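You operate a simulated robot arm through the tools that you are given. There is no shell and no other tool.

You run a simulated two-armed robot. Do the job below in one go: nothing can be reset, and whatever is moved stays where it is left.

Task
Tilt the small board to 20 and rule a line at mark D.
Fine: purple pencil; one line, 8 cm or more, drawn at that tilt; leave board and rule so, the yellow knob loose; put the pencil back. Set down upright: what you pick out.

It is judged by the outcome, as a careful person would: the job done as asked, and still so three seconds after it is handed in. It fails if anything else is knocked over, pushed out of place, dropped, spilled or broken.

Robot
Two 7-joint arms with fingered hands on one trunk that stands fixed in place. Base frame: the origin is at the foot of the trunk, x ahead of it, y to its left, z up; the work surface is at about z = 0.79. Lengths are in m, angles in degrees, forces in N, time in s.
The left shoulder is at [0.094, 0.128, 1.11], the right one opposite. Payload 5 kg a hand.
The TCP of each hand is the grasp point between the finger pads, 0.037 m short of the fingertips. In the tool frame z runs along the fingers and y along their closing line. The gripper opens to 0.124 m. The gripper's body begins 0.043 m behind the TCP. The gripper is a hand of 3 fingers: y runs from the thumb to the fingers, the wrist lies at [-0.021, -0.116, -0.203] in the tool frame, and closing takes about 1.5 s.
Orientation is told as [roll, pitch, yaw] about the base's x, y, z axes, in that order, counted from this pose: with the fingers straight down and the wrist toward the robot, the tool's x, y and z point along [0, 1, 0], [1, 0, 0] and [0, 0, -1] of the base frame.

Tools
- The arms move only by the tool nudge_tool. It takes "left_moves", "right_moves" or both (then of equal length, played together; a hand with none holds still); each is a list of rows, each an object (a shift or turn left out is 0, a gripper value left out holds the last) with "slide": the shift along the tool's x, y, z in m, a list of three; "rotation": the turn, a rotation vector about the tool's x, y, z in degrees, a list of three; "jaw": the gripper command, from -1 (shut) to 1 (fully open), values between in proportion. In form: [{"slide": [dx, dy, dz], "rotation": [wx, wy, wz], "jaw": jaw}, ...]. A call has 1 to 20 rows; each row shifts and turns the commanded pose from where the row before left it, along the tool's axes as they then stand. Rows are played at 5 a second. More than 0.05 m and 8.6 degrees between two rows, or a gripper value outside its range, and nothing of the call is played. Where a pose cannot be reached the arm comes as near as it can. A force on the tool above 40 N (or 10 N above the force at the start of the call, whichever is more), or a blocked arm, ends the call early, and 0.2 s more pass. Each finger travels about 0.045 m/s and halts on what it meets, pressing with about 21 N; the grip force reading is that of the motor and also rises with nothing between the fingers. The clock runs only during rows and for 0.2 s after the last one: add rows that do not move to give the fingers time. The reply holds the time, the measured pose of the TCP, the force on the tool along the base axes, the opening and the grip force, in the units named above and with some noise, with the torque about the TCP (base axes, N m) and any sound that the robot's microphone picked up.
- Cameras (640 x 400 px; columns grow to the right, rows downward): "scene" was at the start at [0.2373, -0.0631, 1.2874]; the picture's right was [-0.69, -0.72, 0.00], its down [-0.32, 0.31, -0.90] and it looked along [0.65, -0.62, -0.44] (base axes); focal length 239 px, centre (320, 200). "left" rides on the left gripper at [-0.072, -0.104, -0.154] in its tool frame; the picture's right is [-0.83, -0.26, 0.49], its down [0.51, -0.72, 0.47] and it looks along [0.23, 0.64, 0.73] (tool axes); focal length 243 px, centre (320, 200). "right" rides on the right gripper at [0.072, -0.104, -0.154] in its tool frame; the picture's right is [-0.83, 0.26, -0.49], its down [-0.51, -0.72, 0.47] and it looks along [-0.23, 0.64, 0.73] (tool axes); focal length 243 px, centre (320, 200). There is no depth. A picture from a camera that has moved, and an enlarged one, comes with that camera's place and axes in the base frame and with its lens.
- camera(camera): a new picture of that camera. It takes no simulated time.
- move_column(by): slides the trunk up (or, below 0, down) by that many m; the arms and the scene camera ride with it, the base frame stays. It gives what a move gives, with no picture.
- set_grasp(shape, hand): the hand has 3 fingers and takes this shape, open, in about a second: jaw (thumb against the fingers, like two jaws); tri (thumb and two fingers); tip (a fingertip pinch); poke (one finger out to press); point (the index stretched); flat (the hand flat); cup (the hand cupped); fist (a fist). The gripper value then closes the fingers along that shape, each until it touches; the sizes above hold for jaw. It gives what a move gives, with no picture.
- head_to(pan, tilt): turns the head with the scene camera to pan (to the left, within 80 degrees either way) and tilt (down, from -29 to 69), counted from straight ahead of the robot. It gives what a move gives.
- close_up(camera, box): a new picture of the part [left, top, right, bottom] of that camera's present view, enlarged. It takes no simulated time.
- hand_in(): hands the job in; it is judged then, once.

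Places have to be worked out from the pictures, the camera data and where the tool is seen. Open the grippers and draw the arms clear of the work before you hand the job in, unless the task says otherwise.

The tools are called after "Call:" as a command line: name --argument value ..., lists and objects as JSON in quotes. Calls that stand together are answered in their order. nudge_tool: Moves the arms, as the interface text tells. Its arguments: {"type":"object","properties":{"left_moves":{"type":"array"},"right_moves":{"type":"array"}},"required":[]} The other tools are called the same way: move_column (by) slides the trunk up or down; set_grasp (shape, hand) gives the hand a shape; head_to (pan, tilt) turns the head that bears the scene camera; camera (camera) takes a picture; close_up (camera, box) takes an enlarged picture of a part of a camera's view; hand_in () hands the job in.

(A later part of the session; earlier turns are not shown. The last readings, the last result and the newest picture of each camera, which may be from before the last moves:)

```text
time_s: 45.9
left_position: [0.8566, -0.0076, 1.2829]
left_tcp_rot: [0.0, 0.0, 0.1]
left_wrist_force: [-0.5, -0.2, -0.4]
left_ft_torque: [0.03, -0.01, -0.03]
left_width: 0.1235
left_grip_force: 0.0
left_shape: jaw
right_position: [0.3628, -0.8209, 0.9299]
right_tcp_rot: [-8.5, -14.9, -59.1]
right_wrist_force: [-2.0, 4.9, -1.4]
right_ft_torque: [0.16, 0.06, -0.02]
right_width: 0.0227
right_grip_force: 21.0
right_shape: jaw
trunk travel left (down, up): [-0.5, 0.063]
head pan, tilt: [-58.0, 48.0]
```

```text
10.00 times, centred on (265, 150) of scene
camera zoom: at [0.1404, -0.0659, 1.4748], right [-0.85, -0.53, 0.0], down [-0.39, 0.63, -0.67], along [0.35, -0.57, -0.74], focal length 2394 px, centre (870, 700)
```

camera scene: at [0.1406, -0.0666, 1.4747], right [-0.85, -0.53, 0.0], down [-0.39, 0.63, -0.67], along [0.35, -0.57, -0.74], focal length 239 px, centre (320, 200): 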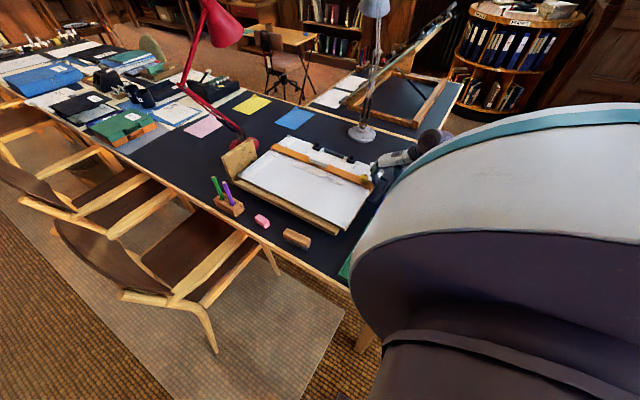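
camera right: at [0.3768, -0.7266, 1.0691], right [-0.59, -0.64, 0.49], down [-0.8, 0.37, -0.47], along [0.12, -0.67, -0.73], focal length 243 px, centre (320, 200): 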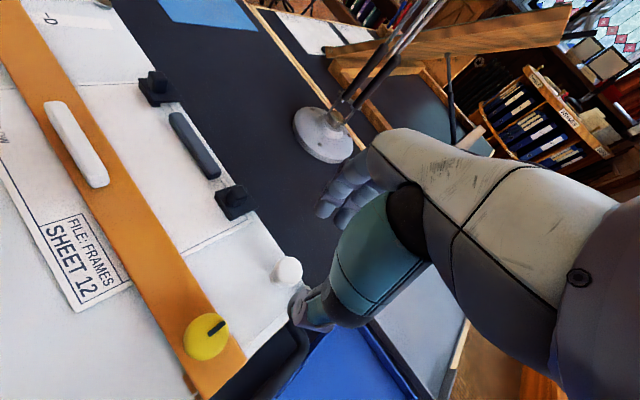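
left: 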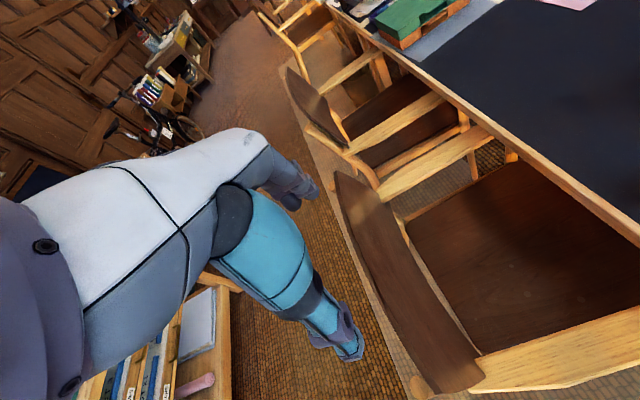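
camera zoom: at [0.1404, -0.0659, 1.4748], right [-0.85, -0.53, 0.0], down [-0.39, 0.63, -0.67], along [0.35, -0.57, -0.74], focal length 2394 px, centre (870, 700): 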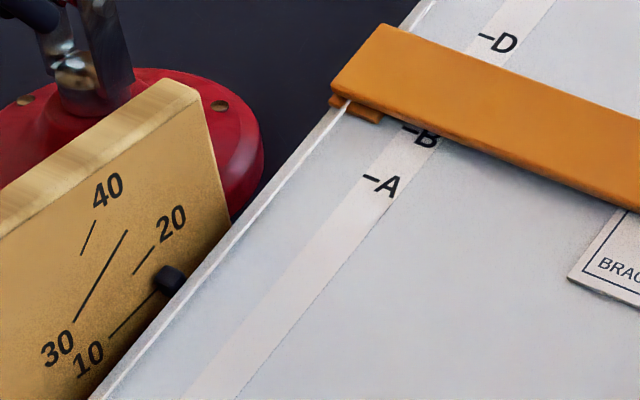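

About 17° by the hand's rotation. I'll do the last ~3° in smaller steps.

Call:
nudge_tool --right_moves '[{"slide": [0.0006, -0.0011, -0.0053], "rotation": [-0.866, -0.5, 0]}, {"slide": [0.0006, -0.0011, -0.0053], "rotation": [-0.866, -0.5, 0]}, {"slide": [0.0005, -0.0009, -0.0043], "rotation": [-0.7, -0.4, 0]}, {}]'

Call:
camera --camera "right"

Call:
close_up --camera "scene" --box '[240, 130, 290, 170]'

Call:
close_up --camera "scene" --box '[220, 110, 420, 240]'

```text
time_s: 46.9
left_position: [0.8585, -0.0067, 1.283]
left_tcp_rot: [0.0, 0.0, 0.0]
left_wrist_force: [-0.4, -0.5, 0.2]
left_ft_torque: [0.0, -0.02, 0.01]
left_width: 0.1236
left_grip_force: 0.0
left_shape: jaw
right_position: [0.3636, -0.8129, 0.9427]
right_tcp_rot: [-10.1, -17.2, -58.7]
right_wrist_force: [0.2, 0.7, 1.3]
right_ft_torque: [0.09, 0.01, -0.01]
right_width: 0.0224
right_grip_force: 21.1
right_shape: jaw
trunk travel left (down, up): [-0.5, 0.063]
head pan, tilt: [-58.0, 48.0]
```

```text
taken
camera right: at [0.376, -0.6418, 1.0446], right [-0.59, -0.43, 0.68], down [-0.8, 0.19, -0.57], along [0.12, -0.88, -0.46], focal length 243 px, centre (320, 200)
```

right: 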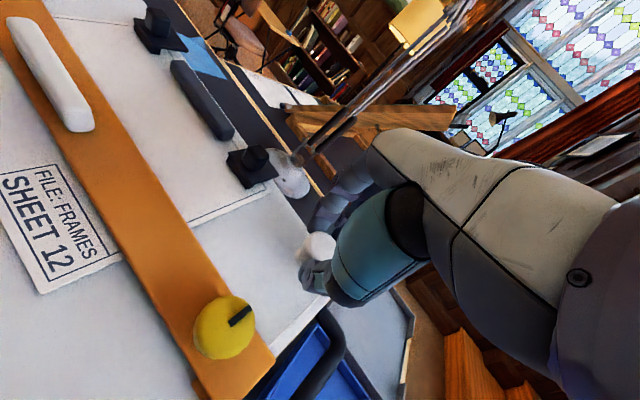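

```text
10.00 times, centred on (265, 150) of scene
camera zoom: at [0.1406, -0.066, 1.4748], right [-0.85, -0.53, 0.0], down [-0.39, 0.63, -0.67], along [0.35, -0.57, -0.74], focal length 2394 px, centre (870, 700)
```

zoom: 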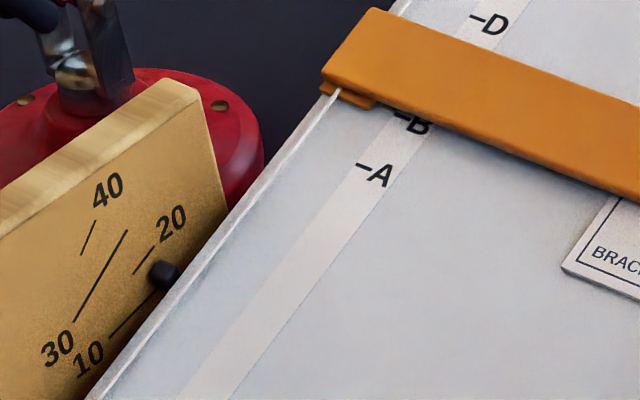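

```text
3.08 times, centred on (320, 175) of scene
camera zoom: at [0.1406, -0.066, 1.4748], right [-0.85, -0.53, 0.0], down [-0.39, 0.63, -0.67], along [0.35, -0.57, -0.74], focal length 737 px, centre (320, 277)
```

zoom: 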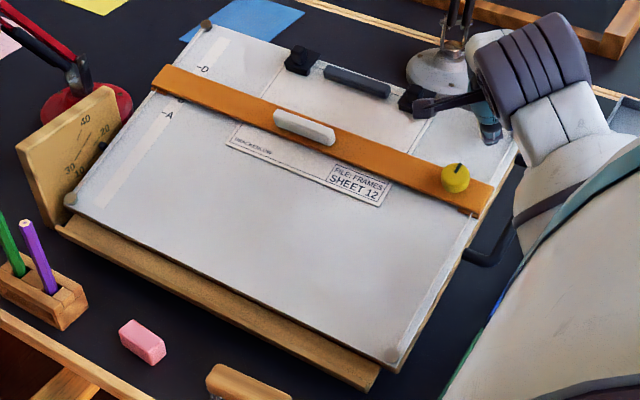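

Force on the hand is now ~0–1 N, which means the board is holding itself by friction at about 20°. I'll open the fingers and see if it stays before moving away.

Call:
nudge_tool --right_moves '[{"jaw": -0.5}, {}, {"jaw": 0.2}, {}, {}, {}]'

Call:
close_up --camera "scene" --box '[240, 130, 290, 170]'

Call:
close_up --camera "right" --box '[150, 120, 400, 340]'

```text
time_s: 48.3
left_position: [0.8588, -0.0079, 1.283]
left_tcp_rot: [0.0, -0.1, 0.1]
left_wrist_force: [0.2, -0.3, -0.1]
left_ft_torque: [0.01, 0.02, 0.01]
left_width: 0.1233
left_grip_force: 0.1
left_shape: jaw
right_position: [0.3628, -0.8122, 0.9416]
right_tcp_rot: [-10.1, -17.1, -58.6]
right_wrist_force: [-0.3, -0.3, -0.4]
right_ft_torque: [-0.01, -0.02, 0.0]
right_width: 0.0739
right_grip_force: 0.0
right_shape: jaw
trunk travel left (down, up): [-0.5, 0.063]
head pan, tilt: [-58.0, 48.0]
```

```text
10.00 times, centred on (265, 150) of scene
camera zoom: at [0.1406, -0.0662, 1.4747], right [-0.85, -0.53, 0.0], down [-0.39, 0.63, -0.67], along [0.35, -0.57, -0.74], focal length 2394 px, centre (870, 700)
```

zoom: 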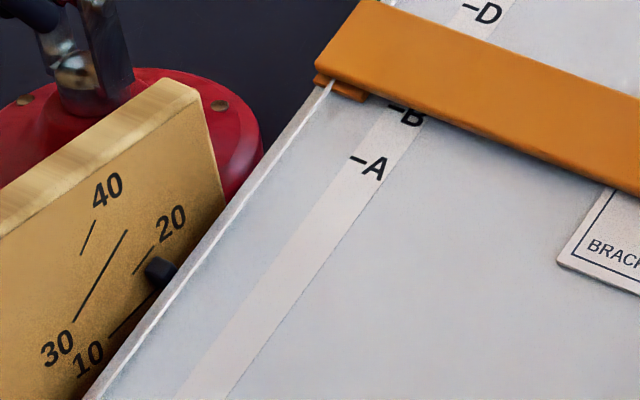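

```text
1.82 times, centred on (275, 230) of right
camera zoom: at [0.376, -0.642, 1.0441], right [-0.59, -0.43, 0.68], down [-0.8, 0.19, -0.57], along [0.12, -0.88, -0.46], focal length 441 px, centre (402, 146)
```

zoom: 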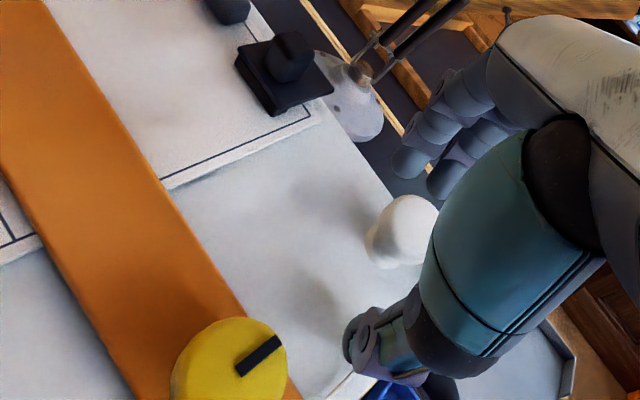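

The board stays up, but marks shifted slightly upward in the image after release (tilt increased a bit). I'll wait a second and see whether it's settled.

Call:
nudge_tool --right_moves '[{}, {}, {}, {}, {}]'

Call:
close_up --camera "scene" --box '[240, 130, 290, 170]'

Call:
close_up --camera "right" --box '[150, 120, 400, 340]'

```text
time_s: 49.5
left_position: [0.8569, -0.0067, 1.282]
left_tcp_rot: [0.0, 0.0, 0.1]
left_wrist_force: [-0.3, 0.6, -0.5]
left_ft_torque: [-0.01, 0.02, 0.04]
left_width: 0.1239
left_grip_force: 0.1
left_shape: jaw
right_position: [0.3628, -0.8125, 0.9426]
right_tcp_rot: [-10.2, -17.1, -58.6]
right_wrist_force: [-0.1, 0.6, 0.6]
right_ft_torque: [-0.02, -0.02, -0.01]
right_width: 0.0738
right_grip_force: 0.1
right_shape: jaw
trunk travel left (down, up): [-0.5, 0.063]
head pan, tilt: [-58.0, 48.0]
```

```text
10.00 times, centred on (265, 150) of scene
camera zoom: at [0.1406, -0.0663, 1.4747], right [-0.85, -0.53, 0.0], down [-0.39, 0.63, -0.67], along [0.35, -0.57, -0.74], focal length 2394 px, centre (870, 700)
```

zoom: 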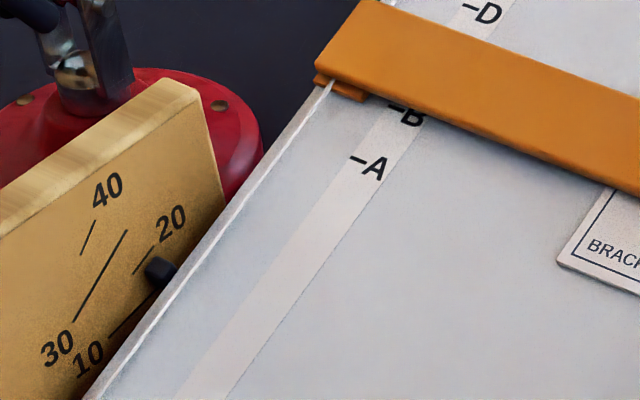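

```text
1.82 times, centred on (275, 230) of right
camera zoom: at [0.376, -0.642, 1.0441], right [-0.59, -0.43, 0.68], down [-0.8, 0.19, -0.57], along [0.12, -0.88, -0.46], focal length 441 px, centre (402, 146)
```

zoom: 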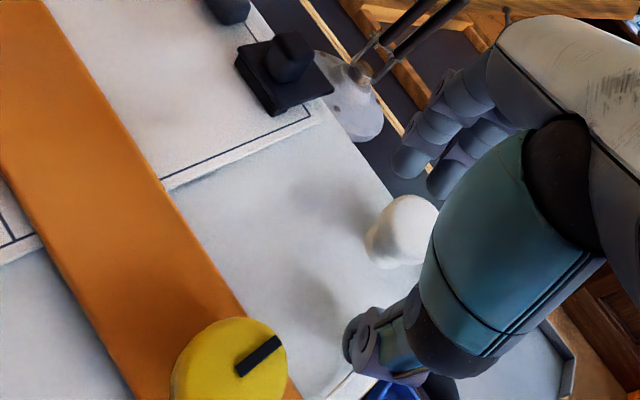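

It's settled. I'll retreat the hand along its own axis and get clear views to measure the tilt.

Call:
nudge_tool --right_moves '[{"slide": [0, 0, -0.03]}, {"slide": [0, 0, -0.04]}, {"slide": [0, -0.02, -0.04]}, {"slide": [0, -0.03, -0.03]}, {}]'

Call:
camera --camera "scene"

Call:
close_up --camera "scene" --box '[320, 120, 410, 240]'

Call:
close_up --camera "scene" --box '[225, 100, 325, 190]'

Call:
camera --camera "right"

```text
time_s: 50.7
left_position: [0.858, -0.0083, 1.2823]
left_tcp_rot: [0.2, 0.0, 0.1]
left_wrist_force: [-0.2, 0.4, -0.4]
left_ft_torque: [0.03, -0.04, 0.0]
left_width: 0.1239
left_grip_force: 0.1
left_shape: jaw
right_position: [0.3379, -0.7256, 1.0585]
right_tcp_rot: [-10.1, -17.2, -58.7]
right_wrist_force: [0.6, -0.5, 1.0]
right_ft_torque: [-0.05, 0.03, 0.0]
right_width: 0.0738
right_grip_force: 0.1
right_shape: jaw
trunk travel left (down, up): [-0.5, 0.063]
head pan, tilt: [-58.0, 48.0]
```

```text
taken
camera scene: at [0.1409, -0.0673, 1.4746], right [-0.85, -0.53, 0.0], down [-0.39, 0.63, -0.67], along [0.35, -0.57, -0.74], focal length 239 px, centre (320, 200)
```

scene: 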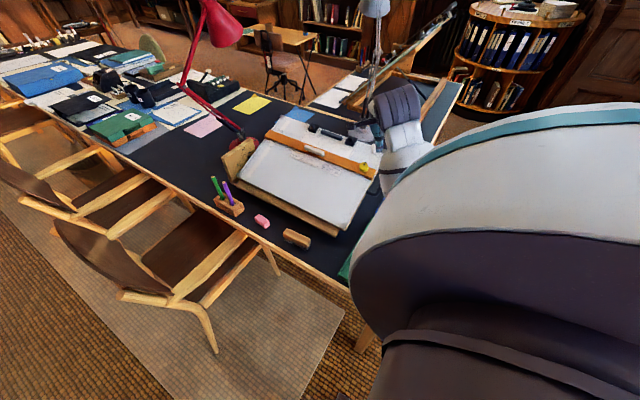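

```text
3.33 times, centred on (365, 180) of scene
camera zoom: at [0.1409, -0.0673, 1.4746], right [-0.85, -0.53, 0.0], down [-0.39, 0.63, -0.67], along [0.35, -0.57, -0.74], focal length 798 px, centre (170, 267)
```

zoom: 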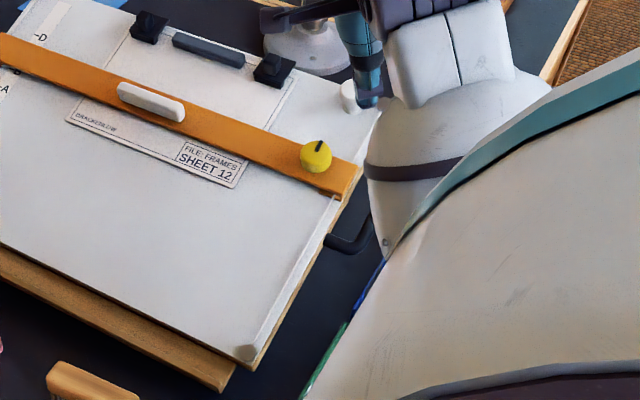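

```text
4.44 times, centred on (275, 145) of scene
camera zoom: at [0.1409, -0.0673, 1.4746], right [-0.85, -0.53, 0.0], down [-0.39, 0.63, -0.67], along [0.35, -0.57, -0.74], focal length 1064 px, centre (520, 444)
```

zoom: 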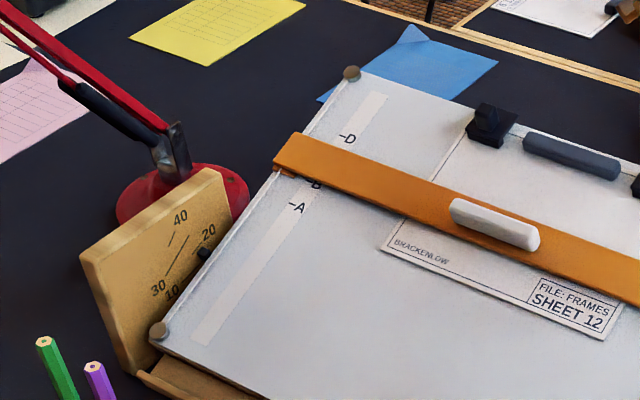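

```text
taken
camera right: at [0.3511, -0.554, 1.1607], right [-0.59, -0.44, 0.68], down [-0.8, 0.19, -0.57], along [0.12, -0.88, -0.46], focal length 243 px, centre (320, 200)
```

right: 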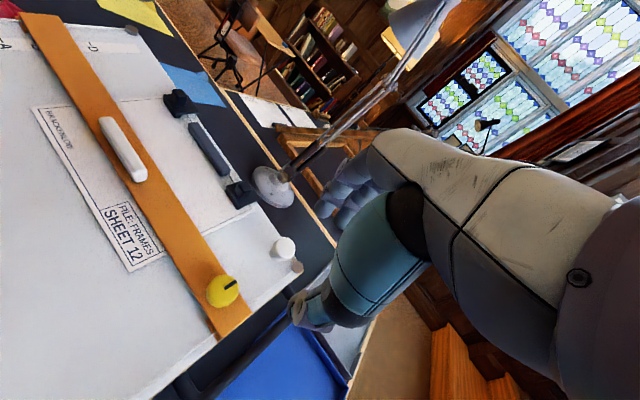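

Using the left pulley discs (same x), tilt computes to ≈20.0° (flat baseline gives 0.1°), so the board is at 20 and holding. Next I check the rule's far edge against the D tick with strong zooms.

Call:
close_up --camera "scene" --box '[280, 110, 320, 150]'

Call:
close_up --camera "right" --box '[0, 0, 150, 100]'

```text
10.00 times, centred on (300, 130) of scene
camera zoom: at [0.1409, -0.0673, 1.4746], right [-0.85, -0.53, 0.0], down [-0.39, 0.63, -0.67], along [0.35, -0.57, -0.74], focal length 2394 px, centre (520, 900)
```

zoom: 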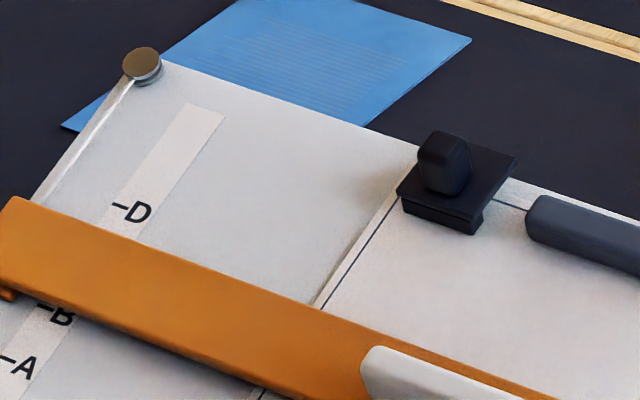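

```text
4.00 times, centred on (75, 50) of right
camera zoom: at [0.3511, -0.554, 1.1607], right [-0.59, -0.44, 0.68], down [-0.8, 0.19, -0.57], along [0.12, -0.88, -0.46], focal length 970 px, centre (1300, 800)
```

zoom: 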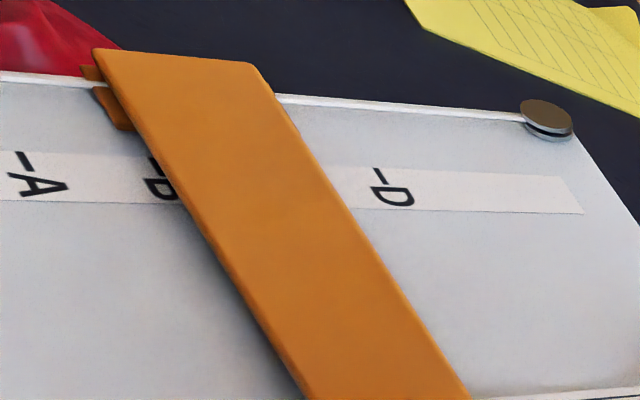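

The far edge is ~15 mm short of D in all views. I'll return to the yellow knob (now at ≈(0.366, −0.727, 0.909)) with the hand kept normal to the board, grip it and slide the rule ~15 mm up-slope. First the approach above the knob.

Call:
nudge_tool --right_moves '[{"slide": [0.0247, -0.0146, 0.0]}, {"slide": [0.0246, -0.0146, 0.0]}, {"slide": [0, 0, 0.027]}, {"slide": [0, 0, 0.026]}, {}]'

Call:
camera --camera "right"

```text
time_s: 51.9
left_position: [0.8575, -0.0068, 1.2826]
left_tcp_rot: [0.0, 0.0, 0.0]
left_wrist_force: [0.1, 0.4, 0.1]
left_ft_torque: [-0.03, -0.02, -0.02]
left_width: 0.1235
left_grip_force: 0.0
left_shape: jaw
right_position: [0.3665, -0.6963, 0.9902]
right_tcp_rot: [-10.1, -17.2, -58.6]
right_wrist_force: [1.1, -0.4, -0.6]
right_ft_torque: [0.02, -0.05, -0.03]
right_width: 0.074
right_grip_force: 0.0
right_shape: jaw
trunk travel left (down, up): [-0.5, 0.063]
head pan, tilt: [-58.0, 48.0]
```

```text
taken
camera right: at [0.3793, -0.5252, 1.0934], right [-0.59, -0.43, 0.68], down [-0.8, 0.19, -0.57], along [0.12, -0.88, -0.46], focal length 243 px, centre (320, 200)
```

right: 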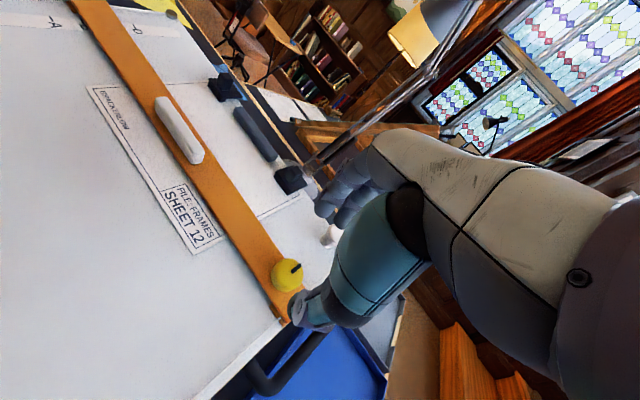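

Aligned with the knob (pixel matches prediction). Descending along the board normal onto it.

Call:
nudge_tool --right_moves '[{"slide": [0, 0, 0.03]}, {"slide": [0, 0, 0.025]}, {"slide": [0, 0, 0.01]}, {"slide": [0, 0, 0.004]}, {}]'

Call:
close_up --camera "right" --box '[200, 170, 400, 340]'

Call:
close_up --camera "scene" --box '[330, 110, 420, 210]'

```text
time_s: 53.1
left_position: [0.8569, -0.0075, 1.282]
left_tcp_rot: [0.0, -0.1, 0.1]
left_wrist_force: [0.6, -0.4, 0.6]
left_ft_torque: [0.01, 0.01, 0.01]
left_width: 0.1237
left_grip_force: 0.0
left_shape: jaw
right_position: [0.3667, -0.7201, 0.9274]
right_tcp_rot: [-10.0, -17.2, -58.7]
right_wrist_force: [-0.1, 0.3, 0.3]
right_ft_torque: [0.01, 0.03, 0.04]
right_width: 0.0742
right_grip_force: 0.0
right_shape: jaw
trunk travel left (down, up): [-0.5, 0.063]
head pan, tilt: [-58.0, 48.0]
```

```text
2.35 times, centred on (300, 255) of right
camera zoom: at [0.3798, -0.5486, 1.0291], right [-0.59, -0.43, 0.68], down [-0.8, 0.19, -0.57], along [0.12, -0.88, -0.46], focal length 571 px, centre (367, 71)
```

zoom: 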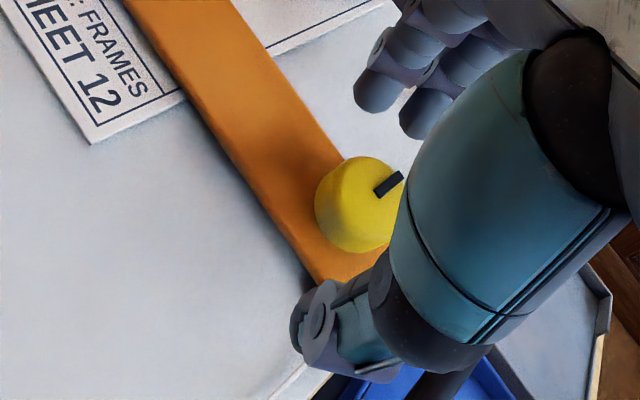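

```text
4.00 times, centred on (375, 160) of scene
camera zoom: at [0.1405, -0.0663, 1.4748], right [-0.85, -0.53, 0.0], down [-0.39, 0.63, -0.67], along [0.35, -0.57, -0.74], focal length 958 px, centre (100, 360)
```

zoom: 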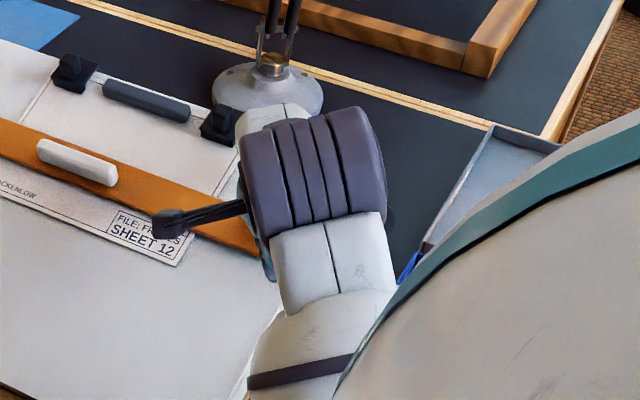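

Knob is centred between the fingers. I'll grip and slide up-slope by 15 mm in three small steps.

Call:
nudge_tool --right_moves '[{"jaw": -1}, {}, {}, {}, {}, {"slide": [-0.0025, 0.00433, 0]}, {"slide": [-0.0025, 0.00433, 0]}, {"slide": [-0.0025, 0.00433, 0]}, {}, {}]'

Call:
close_up --camera "scene" --box '[280, 110, 320, 150]'

Call:
close_up --camera "right" --box '[200, 170, 400, 340]'

Call:
close_up --camera "right" --box '[20, 0, 180, 100]'

```text
time_s: 55.3
left_position: [0.8588, -0.007, 1.2826]
left_tcp_rot: [0.1, 0.0, 0.1]
left_wrist_force: [-1.1, 0.2, -0.7]
left_ft_torque: [-0.03, 0.0, -0.01]
left_width: 0.1238
left_grip_force: 0.1
left_shape: jaw
right_position: [0.3678, -0.7337, 0.9319]
right_tcp_rot: [-10.1, -17.1, -58.7]
right_wrist_force: [1.9, 1.6, -2.3]
right_ft_torque: [0.06, -0.03, 0.03]
right_width: 0.0237
right_grip_force: 20.9
right_shape: jaw
trunk travel left (down, up): [-0.5, 0.063]
head pan, tilt: [-58.0, 48.0]
```

```text
10.00 times, centred on (300, 130) of scene
camera zoom: at [0.1409, -0.0663, 1.4747], right [-0.85, -0.53, 0.0], down [-0.39, 0.63, -0.67], along [0.35, -0.57, -0.74], focal length 2394 px, centre (520, 900)
```

zoom: 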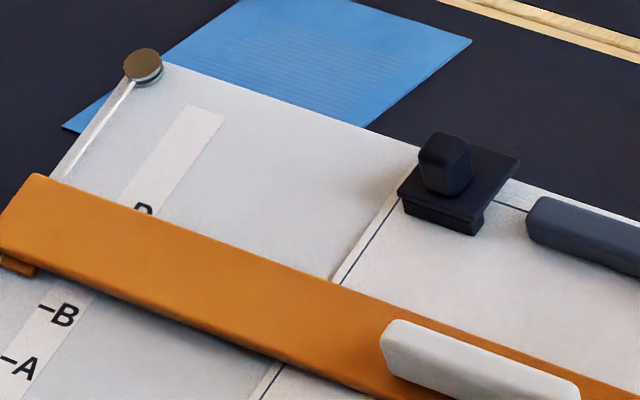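

```text
2.35 times, centred on (300, 255) of right
camera zoom: at [0.3799, -0.5626, 1.0342], right [-0.59, -0.43, 0.68], down [-0.8, 0.19, -0.57], along [0.12, -0.88, -0.46], focal length 571 px, centre (367, 71)
```

zoom: 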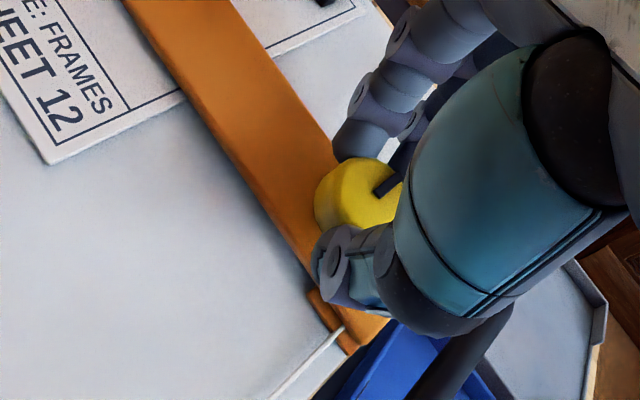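

```text
4.00 times, centred on (100, 50) of right
camera zoom: at [0.3799, -0.5626, 1.0342], right [-0.59, -0.43, 0.68], down [-0.8, 0.19, -0.57], along [0.12, -0.88, -0.46], focal length 970 px, centre (1200, 800)
```

zoom: 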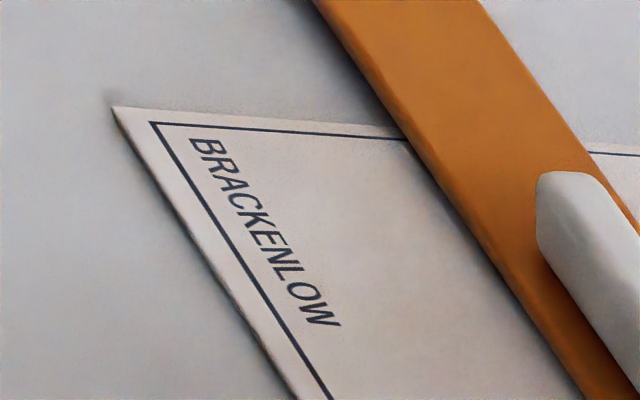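

Rule moved 14.3 mm; from the oblique scene view the rule's top edge now just covers D's tick (parallax from the rule's thickness). I'll release the knob and take an in-line view along the board normal to verify exactly.

Call:
nudge_tool --right_moves '[{"jaw": 0.2}, {}, {}, {}, {"slide": [0, 0, -0.03]}, {"slide": [0, 0, -0.04]}, {"slide": [0, 0, -0.04]}, {}]'

Call:
close_up --camera "right" --box '[200, 170, 400, 340]'

Call:
close_up --camera "scene" --box '[280, 110, 320, 150]'

```text
time_s: 57.1
left_position: [0.8576, -0.0065, 1.2832]
left_tcp_rot: [0.1, 0.0, 0.1]
left_wrist_force: [0.4, 0.3, -0.2]
left_ft_torque: [-0.01, 0.02, -0.03]
left_width: 0.1237
left_grip_force: 0.1
left_shape: jaw
right_position: [0.3667, -0.6951, 1.0364]
right_tcp_rot: [-10.1, -17.0, -58.7]
right_wrist_force: [0.1, 0.5, -1.1]
right_ft_torque: [-0.01, -0.03, -0.01]
right_width: 0.0741
right_grip_force: 0.0
right_shape: jaw
trunk travel left (down, up): [-0.5, 0.063]
head pan, tilt: [-58.0, 48.0]
```

```text
2.35 times, centred on (300, 255) of right
camera zoom: at [0.3792, -0.5249, 1.1381], right [-0.59, -0.43, 0.68], down [-0.8, 0.19, -0.57], along [0.12, -0.88, -0.46], focal length 571 px, centre (367, 71)
```

zoom: 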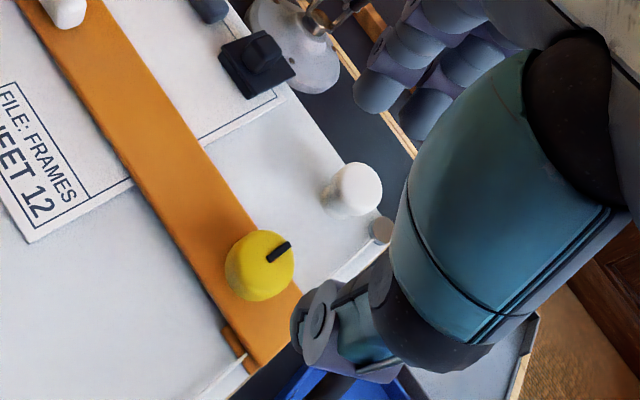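

```text
10.00 times, centred on (300, 130) of scene
camera zoom: at [0.1404, -0.0664, 1.4747], right [-0.85, -0.53, 0.0], down [-0.39, 0.63, -0.67], along [0.35, -0.57, -0.74], focal length 2394 px, centre (520, 900)
```

zoom: 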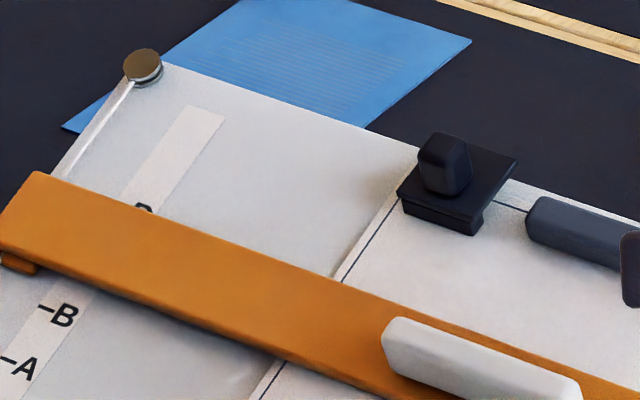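

The rule held position. Now rotate the hand about the board normal to yaw 0 and move so the camera is directly in line (along the board normal) with D.

Call:
nudge_tool --right_moves '[{"rotation": [0, 0, -8.4]}, {"rotation": [0, 0, -8.4]}, {"rotation": [0, 0, -8.4]}, {"rotation": [0, 0, -8.4]}, {"rotation": [0, 0, -8.4]}, {"rotation": [0, 0, -8.4]}, {"rotation": [0, 0, -8.4]}, {"slide": [-0.0188, 0.0366, 0.004]}, {"slide": [-0.0188, 0.0366, 0.004]}, {"slide": [-0.0188, 0.0366, 0.004]}, {"slide": [-0.0188, 0.0366, 0.004]}, {"slide": [-0.0188, 0.0366, 0.004]}, {}]'

Call:
camera --camera "right"

```text
time_s: 59.9
left_position: [0.8566, -0.0074, 1.2837]
left_tcp_rot: [0.0, -0.1, 0.1]
left_wrist_force: [-0.9, -0.2, -0.1]
left_ft_torque: [0.01, 0.0, 0.01]
left_width: 0.1238
left_grip_force: 0.1
left_shape: jaw
right_position: [0.5456, -0.7951, 1.0517]
right_tcp_rot: [-19.8, -0.5, -1.3]
right_wrist_force: [-0.5, 0.2, 0.9]
right_ft_torque: [0.0, 0.01, -0.03]
right_width: 0.0745
right_grip_force: 0.0
right_shape: jaw
trunk travel left (down, up): [-0.5, 0.063]
head pan, tilt: [-58.0, 48.0]
```

```text
taken
camera right: at [0.4452, -0.6719, 1.1696], right [0.24, -0.62, 0.75], down [-0.73, -0.62, -0.28], along [0.64, -0.48, -0.6], focal length 243 px, centre (320, 200)
```

right: 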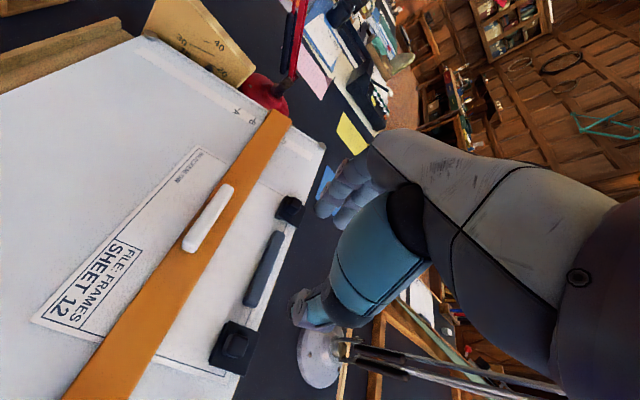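

Camera is now at (0.445, −0.672, 1.170), essentially on the D normal plane. Zooming to D, the scale plate pointer and the line area.

Call:
close_up --camera "right" --box '[220, 90, 340, 190]'

Call:
close_up --camera "right" --box '[140, 0, 260, 90]'

Call:
close_up --camera "right" --box '[250, 100, 310, 160]'

```text
4.00 times, centred on (280, 140) of right
camera zoom: at [0.4452, -0.6719, 1.1696], right [0.24, -0.62, 0.75], down [-0.73, -0.62, -0.28], along [0.64, -0.48, -0.6], focal length 970 px, centre (480, 440)
```

zoom: 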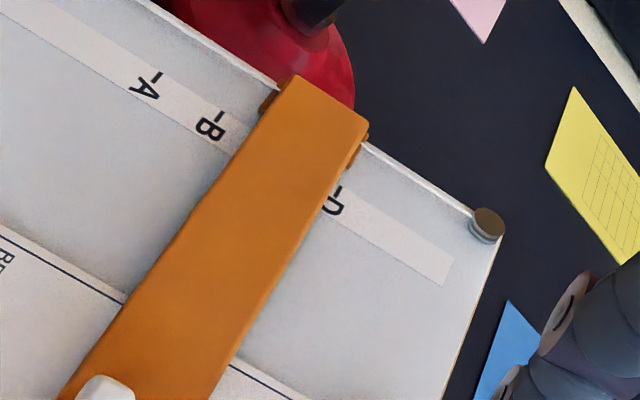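

```text
4.44 times, centred on (200, 45) of right
camera zoom: at [0.4452, -0.6719, 1.1696], right [0.24, -0.62, 0.75], down [-0.73, -0.62, -0.28], along [0.64, -0.48, -0.6], focal length 1078 px, centre (853, 889)
```

zoom: 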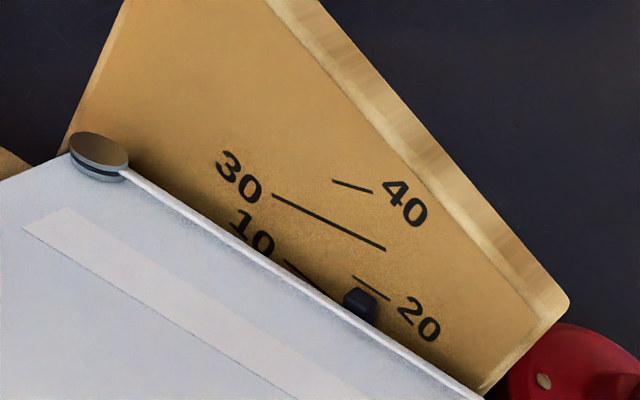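

```text
6.67 times, centred on (280, 130) of right
camera zoom: at [0.4452, -0.6719, 1.1696], right [0.24, -0.62, 0.75], down [-0.73, -0.62, -0.28], along [0.64, -0.48, -0.6], focal length 1618 px, centre (587, 667)
```

zoom: 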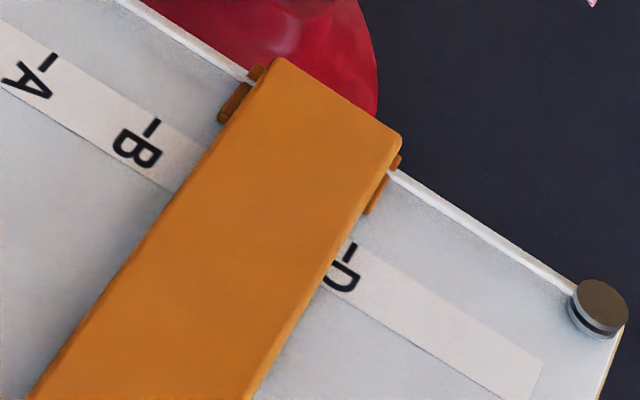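

In-line view: D's tick is ~3 mm beyond the rule's far edge (A–B spacing 30 mm as scale). I want ~1 mm, so I'll regrip the yellow knob and nudge 2 mm more. Moving back above it.

Call:
nudge_tool --right_moves '[{"slide": [0.0197, -0.0359, 0]}, {"slide": [0.0197, -0.0359, 0]}, {"slide": [0.0197, -0.0359, 0]}, {"slide": [0.0197, -0.0359, 0]}, {"slide": [0.0197, -0.0359, 0]}, {"rotation": [0, 0, 8.4]}, {"rotation": [0, 0, 8.4]}, {"rotation": [0, 0, 8.4]}, {"rotation": [0, 0, 8.4]}, {"rotation": [0, 0, 8.4]}, {"rotation": [0, 0, 8.4]}, {"rotation": [0, 0, 8.4]}, {}]'

Call:
camera --camera "right"

```text
time_s: 62.7
left_position: [0.8569, -0.0082, 1.2835]
left_tcp_rot: [0.0, -0.1, 0.0]
left_wrist_force: [-0.3, 1.0, 0.9]
left_ft_torque: [0.02, -0.02, 0.02]
left_width: 0.1237
left_grip_force: 0.1
left_shape: jaw
right_position: [0.3698, -0.6986, 1.0161]
right_tcp_rot: [-10.1, -17.3, -58.8]
right_wrist_force: [0.0, 0.1, 0.7]
right_ft_torque: [0.01, 0.01, 0.04]
right_width: 0.074
right_grip_force: 0.1
right_shape: jaw
trunk travel left (down, up): [-0.5, 0.063]
head pan, tilt: [-58.0, 48.0]
```

```text
taken
camera right: at [0.3828, -0.5278, 1.1181], right [-0.59, -0.43, 0.68], down [-0.8, 0.19, -0.57], along [0.12, -0.88, -0.46], focal length 243 px, centre (320, 200)
```

right: 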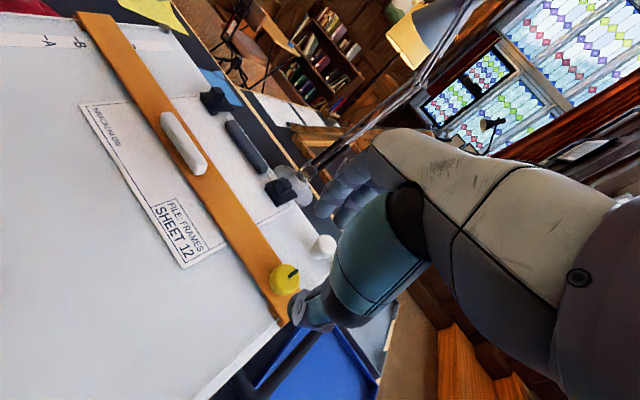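

Nearly above the knob; descending with a small lateral correction to the earlier grip pose.

Call:
nudge_tool --right_moves '[{"slide": [-0.0042, 0.0026, 0.035]}, {"slide": [0, 0, 0.035]}, {"slide": [0, 0, 0.0146]}, {"slide": [0, 0, 0.007]}, {}]'

Call:
close_up --camera "right" --box '[200, 170, 400, 340]'

```text
time_s: 63.9
left_position: [0.8581, -0.0079, 1.2826]
left_tcp_rot: [0.1, 0.0, 0.1]
left_wrist_force: [0.4, 0.2, 0.7]
left_ft_torque: [0.0, -0.01, -0.01]
left_width: 0.1237
left_grip_force: 0.0
left_shape: jaw
right_position: [0.3675, -0.7337, 0.9323]
right_tcp_rot: [-10.2, -17.2, -58.7]
right_wrist_force: [0.3, 0.9, -0.3]
right_ft_torque: [-0.01, 0.01, 0.0]
right_width: 0.0741
right_grip_force: 0.0
right_shape: jaw
trunk travel left (down, up): [-0.5, 0.063]
head pan, tilt: [-58.0, 48.0]
```

```text
2.35 times, centred on (300, 255) of right
camera zoom: at [0.3805, -0.5631, 1.0329], right [-0.59, -0.43, 0.68], down [-0.8, 0.19, -0.57], along [0.12, -0.88, -0.46], focal length 571 px, centre (367, 71)
```

zoom: 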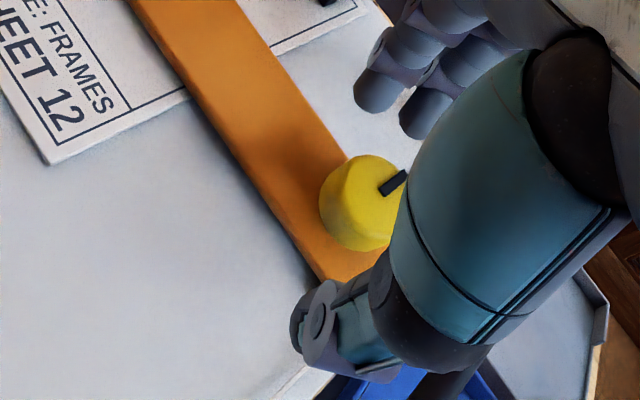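

Now grip and push 2 mm further up-slope.

Call:
nudge_tool --right_moves '[{"jaw": -1}, {}, {}, {}, {}, {"slide": [-0.0005, 0.00087, 0]}, {"slide": [-0.0005, 0.00087, 0]}, {}, {}]'

Call:
nudge_tool --right_moves '[{"jaw": 0.2}, {}, {}, {}, {"slide": [0, 0, -0.03]}, {"slide": [0, 0, -0.04]}, {"slide": [0, 0, -0.04]}, {}]'

Call:
close_up --camera "right" --box '[200, 170, 400, 340]'

```text
time_s: 65.9
left_position: [0.8577, -0.0074, 1.2827]
left_tcp_rot: [0.0, 0.0, 0.1]
left_wrist_force: [-0.1, -0.2, -0.5]
left_ft_torque: [0.01, 0.01, -0.02]
left_width: 0.1239
left_grip_force: 0.3
left_shape: jaw
right_position: [0.3679, -0.7353, 0.9324]
right_tcp_rot: [-10.1, -17.1, -58.7]
right_wrist_force: [-2.0, 2.6, -2.7]
right_ft_torque: [0.07, 0.02, -0.04]
right_width: 0.0239
right_grip_force: 20.8
right_shape: jaw
trunk travel left (down, up): [-0.5, 0.063]
head pan, tilt: [-58.0, 48.0]
```

```text
time_s: 67.7
left_position: [0.858, -0.0071, 1.2825]
left_tcp_rot: [0.0, 0.0, 0.1]
left_wrist_force: [0.1, 0.0, -0.8]
left_ft_torque: [0.0, 0.0, 0.03]
left_width: 0.1237
left_grip_force: 0.0
left_shape: jaw
right_position: [0.3679, -0.6984, 1.0357]
right_tcp_rot: [-10.1, -17.2, -58.8]
right_wrist_force: [0.0, -0.3, 0.1]
right_ft_torque: [-0.02, 0.0, 0.01]
right_width: 0.0742
right_grip_force: 0.1
right_shape: jaw
trunk travel left (down, up): [-0.5, 0.063]
head pan, tilt: [-58.0, 48.0]
```

```text
2.35 times, centred on (300, 255) of right
camera zoom: at [0.3807, -0.5271, 1.1377], right [-0.59, -0.43, 0.68], down [-0.8, 0.19, -0.57], along [0.12, -0.88, -0.46], focal length 571 px, centre (367, 71)
```

zoom: 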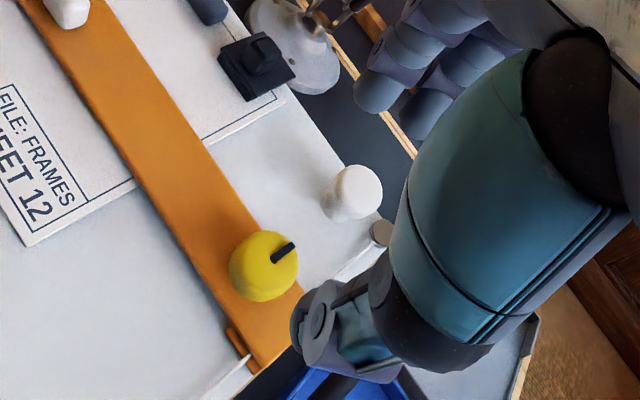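

Released; knob pointer unchanged. Repeat the in-line view to verify the D alignment.

Call:
nudge_tool --right_moves '[{"rotation": [0, 0, -8.4]}, {"rotation": [0, 0, -8.4]}, {"rotation": [0, 0, -8.4]}, {"rotation": [0, 0, -8.4]}, {"rotation": [0, 0, -8.4]}, {"rotation": [0, 0, -8.4]}, {"rotation": [0, 0, -8.4]}, {"slide": [-0.0188, 0.0366, 0.004]}, {"slide": [-0.0188, 0.0366, 0.004]}, {"slide": [-0.0188, 0.0366, 0.004]}, {"slide": [-0.0188, 0.0366, 0.004]}, {"slide": [-0.0188, 0.0366, 0.004]}, {}]'

Call:
close_up --camera "right" --box '[250, 100, 310, 160]'

Call:
close_up --camera "right" --box '[60, 120, 340, 400]'

```text
time_s: 70.5
left_position: [0.8574, -0.0076, 1.2837]
left_tcp_rot: [-0.1, 0.0, 0.0]
left_wrist_force: [0.3, -0.5, -0.5]
left_ft_torque: [0.04, 0.0, -0.02]
left_width: 0.1237
left_grip_force: 0.0
left_shape: jaw
right_position: [0.549, -0.7973, 1.0516]
right_tcp_rot: [-19.8, -0.6, -1.3]
right_wrist_force: [0.4, -0.6, 0.2]
right_ft_torque: [-0.01, 0.02, 0.0]
right_width: 0.0742
right_grip_force: 0.1
right_shape: jaw
trunk travel left (down, up): [-0.5, 0.063]
head pan, tilt: [-58.0, 48.0]
```

```text
6.67 times, centred on (280, 130) of right
camera zoom: at [0.448, -0.675, 1.1706], right [0.24, -0.62, 0.75], down [-0.73, -0.62, -0.28], along [0.64, -0.48, -0.6], focal length 1618 px, centre (587, 667)
```

zoom: 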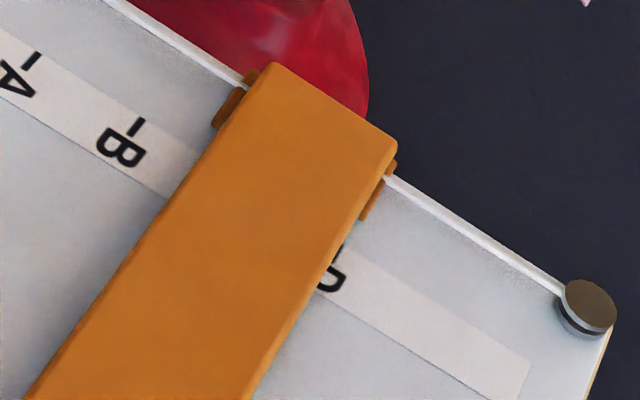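

```text
1.43 times, centred on (200, 260) of right
camera zoom: at [0.448, -0.675, 1.1706], right [0.24, -0.62, 0.75], down [-0.73, -0.62, -0.28], along [0.64, -0.48, -0.6], focal length 347 px, centre (491, 114)
```

zoom: 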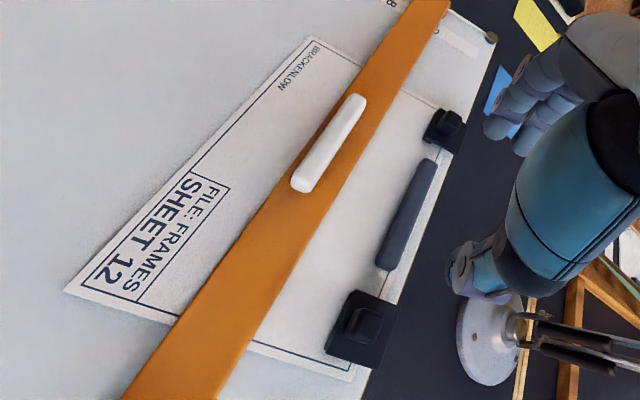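

The rule's far edge is now within ~0.5–1 mm of D's tick. Next, the purple pencil: I'll level the hand, turn to yaw −50 and move above the pencil (≈(0.740, −0.398)), keeping clear of the green one.

Call:
nudge_tool --right_moves '[{"rotation": [0, 6.6, 0]}, {"rotation": [0, 6.6, 0]}, {"rotation": [0, 6.6, 0]}, {"rotation": [0, 0, 8.1]}, {"rotation": [0, 0, 8.1]}, {"rotation": [0, 0, 8.1]}, {"rotation": [0, 0, 8.1]}, {"rotation": [0, 0, 8.1]}, {"rotation": [0, 0, 8.1]}, {}]'

```text
time_s: 72.7
left_position: [0.8563, -0.0069, 1.2833]
left_tcp_rot: [0.0, 0.0, 0.1]
left_wrist_force: [0.2, -0.4, -0.9]
left_ft_torque: [-0.02, -0.04, 0.0]
left_width: 0.1238
left_grip_force: 0.0
left_shape: jaw
right_position: [0.5489, -0.7983, 1.0507]
right_tcp_rot: [0.4, -0.3, -49.9]
right_wrist_force: [-0.3, 0.1, 0.5]
right_ft_torque: [0.02, -0.03, -0.04]
right_width: 0.0742
right_grip_force: 0.0
right_shape: jaw
trunk travel left (down, up): [-0.5, 0.063]
head pan, tilt: [-58.0, 48.0]
```

Level at yaw −50. Translating to above the purple pencil at z≈1.0.

Call:
nudge_tool --right_moves '[{"slide": [0.0403, -0.0183, 0]}, {"slide": [0.0403, -0.0183, 0]}, {"slide": [0.0403, -0.0183, 0]}, {"slide": [0.0403, -0.0183, 0]}, {"slide": [0.0403, -0.0183, 0]}, {"slide": [0.0403, -0.0183, 0]}, {"slide": [0.0403, -0.0183, 0]}, {"slide": [0.0403, -0.0183, 0]}, {"slide": [0.0403, -0.0183, 0]}, {"slide": [0.0403, -0.0183, 0]}, {"slide": [0, 0, 0.025]}, {"slide": [0, 0, 0.025]}, {}]'

Call:
head_to --pan -45 --tilt 48

Call:
camera --camera "right"

Call:
camera --camera "scene"

```text
time_s: 75.5
left_position: [0.8578, -0.0072, 1.2823]
left_tcp_rot: [0.0, 0.1, 0.1]
left_wrist_force: [0.6, -0.1, 0.3]
left_ft_torque: [0.0, 0.02, -0.01]
left_width: 0.1238
left_grip_force: 0.0
left_shape: jaw
right_position: [0.7399, -0.3986, 1.0026]
right_tcp_rot: [0.5, -0.4, -49.9]
right_wrist_force: [-0.4, 0.0, -0.1]
right_ft_torque: [0.04, 0.02, 0.03]
right_width: 0.074
right_grip_force: 0.0
right_shape: jaw
trunk travel left (down, up): [-0.5, 0.063]
head pan, tilt: [-58.0, 48.0]
```

```text
time_s: 76.3
left_position: [0.8574, -0.0063, 1.2827]
left_tcp_rot: [0.0, -0.1, 0.0]
left_wrist_force: [0.3, 0.3, 0.6]
left_ft_torque: [0.04, -0.01, 0.0]
left_width: 0.1238
left_grip_force: 0.1
left_shape: jaw
right_position: [0.7399, -0.3986, 1.0019]
right_tcp_rot: [0.4, -0.4, -49.9]
right_wrist_force: [-0.7, 0.5, -1.2]
right_ft_torque: [-0.02, -0.02, -0.03]
right_width: 0.074
right_grip_force: 0.1
right_shape: jaw
trunk travel left (down, up): [-0.5, 0.063]
head pan, tilt: [-45.0, 48.0]
```

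```text
taken
camera right: at [0.7277, -0.2724, 1.1553], right [-0.47, -0.73, 0.49], down [-0.85, 0.23, -0.48], along [0.24, -0.64, -0.73], focal length 243 px, centre (320, 200)
```

right: 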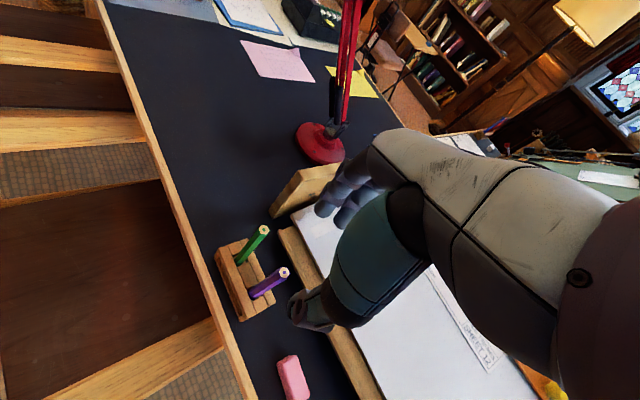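

```text
taken
camera scene: at [0.1544, -0.0554, 1.4748], right [-0.71, -0.71, 0.0], down [-0.53, 0.53, -0.67], along [0.47, -0.47, -0.74], focal length 239 px, centre (320, 200)
```

scene: 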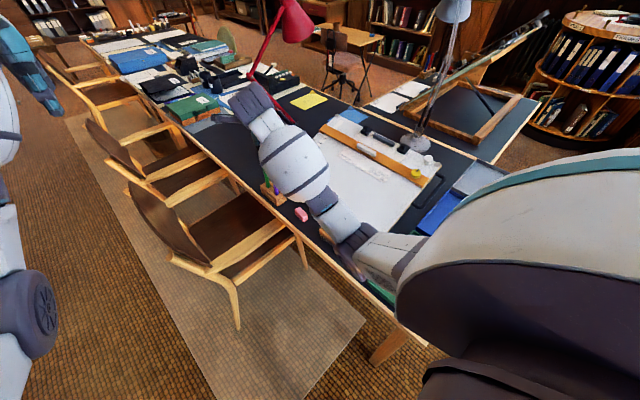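

The pencil top is right where predicted under the TCP. Zooming to check alignment and clearance to the green pencil.

Call:
close_up --camera "right" --box '[190, 190, 370, 350]'

Call:
close_up --camera "scene" --box '[230, 150, 330, 240]'

```text
2.50 times, centred on (280, 270) of right
camera zoom: at [0.7277, -0.2724, 1.1553], right [-0.47, -0.73, 0.49], down [-0.85, 0.23, -0.48], along [0.24, -0.64, -0.73], focal length 606 px, centre (420, 25)
```

zoom: 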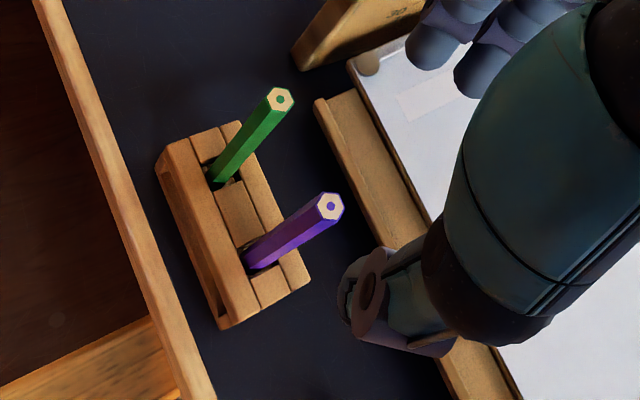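

```text
4.44 times, centred on (280, 195) of scene
camera zoom: at [0.1544, -0.0554, 1.4748], right [-0.71, -0.71, 0.0], down [-0.53, 0.53, -0.67], along [0.47, -0.47, -0.74], focal length 1064 px, centre (498, 222)
```

zoom: 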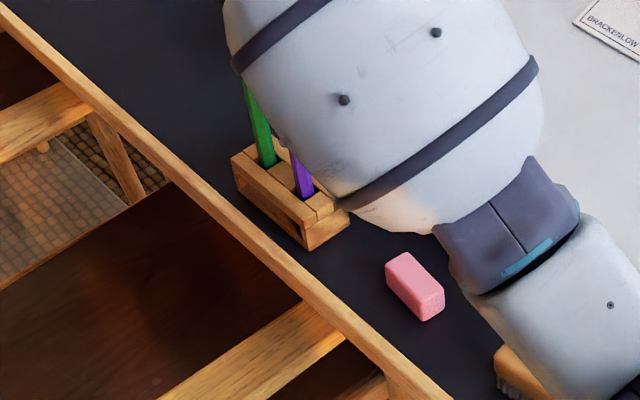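

The pencil is vertical at (0.740, −0.3985) and aligned. I'll narrow the opening to ~5 cm and descend to z≈0.845 (holder top ≈0.78).

Call:
nudge_tool --right_moves '[{"jaw": -0.2}, {}, {"slide": [0, 0, 0.04]}, {"slide": [0, 0, 0.04]}, {"slide": [0, 0, 0.04]}, {"slide": [0, 0, 0.037]}, {}]'

Call:
close_up --camera "right" --box '[190, 170, 370, 330]'

```text
time_s: 77.9
left_position: [0.8577, -0.0069, 1.2833]
left_tcp_rot: [0.0, 0.0, 0.1]
left_wrist_force: [-0.5, -0.1, 0.4]
left_ft_torque: [0.01, -0.01, -0.02]
left_width: 0.1238
left_grip_force: 0.1
left_shape: jaw
right_position: [0.7413, -0.3997, 0.8456]
right_tcp_rot: [0.3, -0.5, -50.0]
right_wrist_force: [0.1, 0.8, 0.5]
right_ft_torque: [0.01, 0.01, 0.02]
right_width: 0.0502
right_grip_force: 0.0
right_shape: jaw
trunk travel left (down, up): [-0.5, 0.063]
head pan, tilt: [-45.0, 48.0]
```

```text
2.50 times, centred on (280, 250) of right
camera zoom: at [0.7295, -0.2728, 0.9984], right [-0.47, -0.73, 0.49], down [-0.85, 0.23, -0.48], along [0.24, -0.64, -0.73], focal length 606 px, centre (420, 75)
```

zoom: 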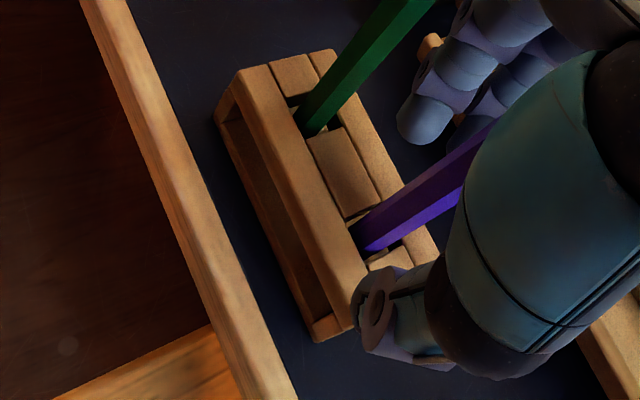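

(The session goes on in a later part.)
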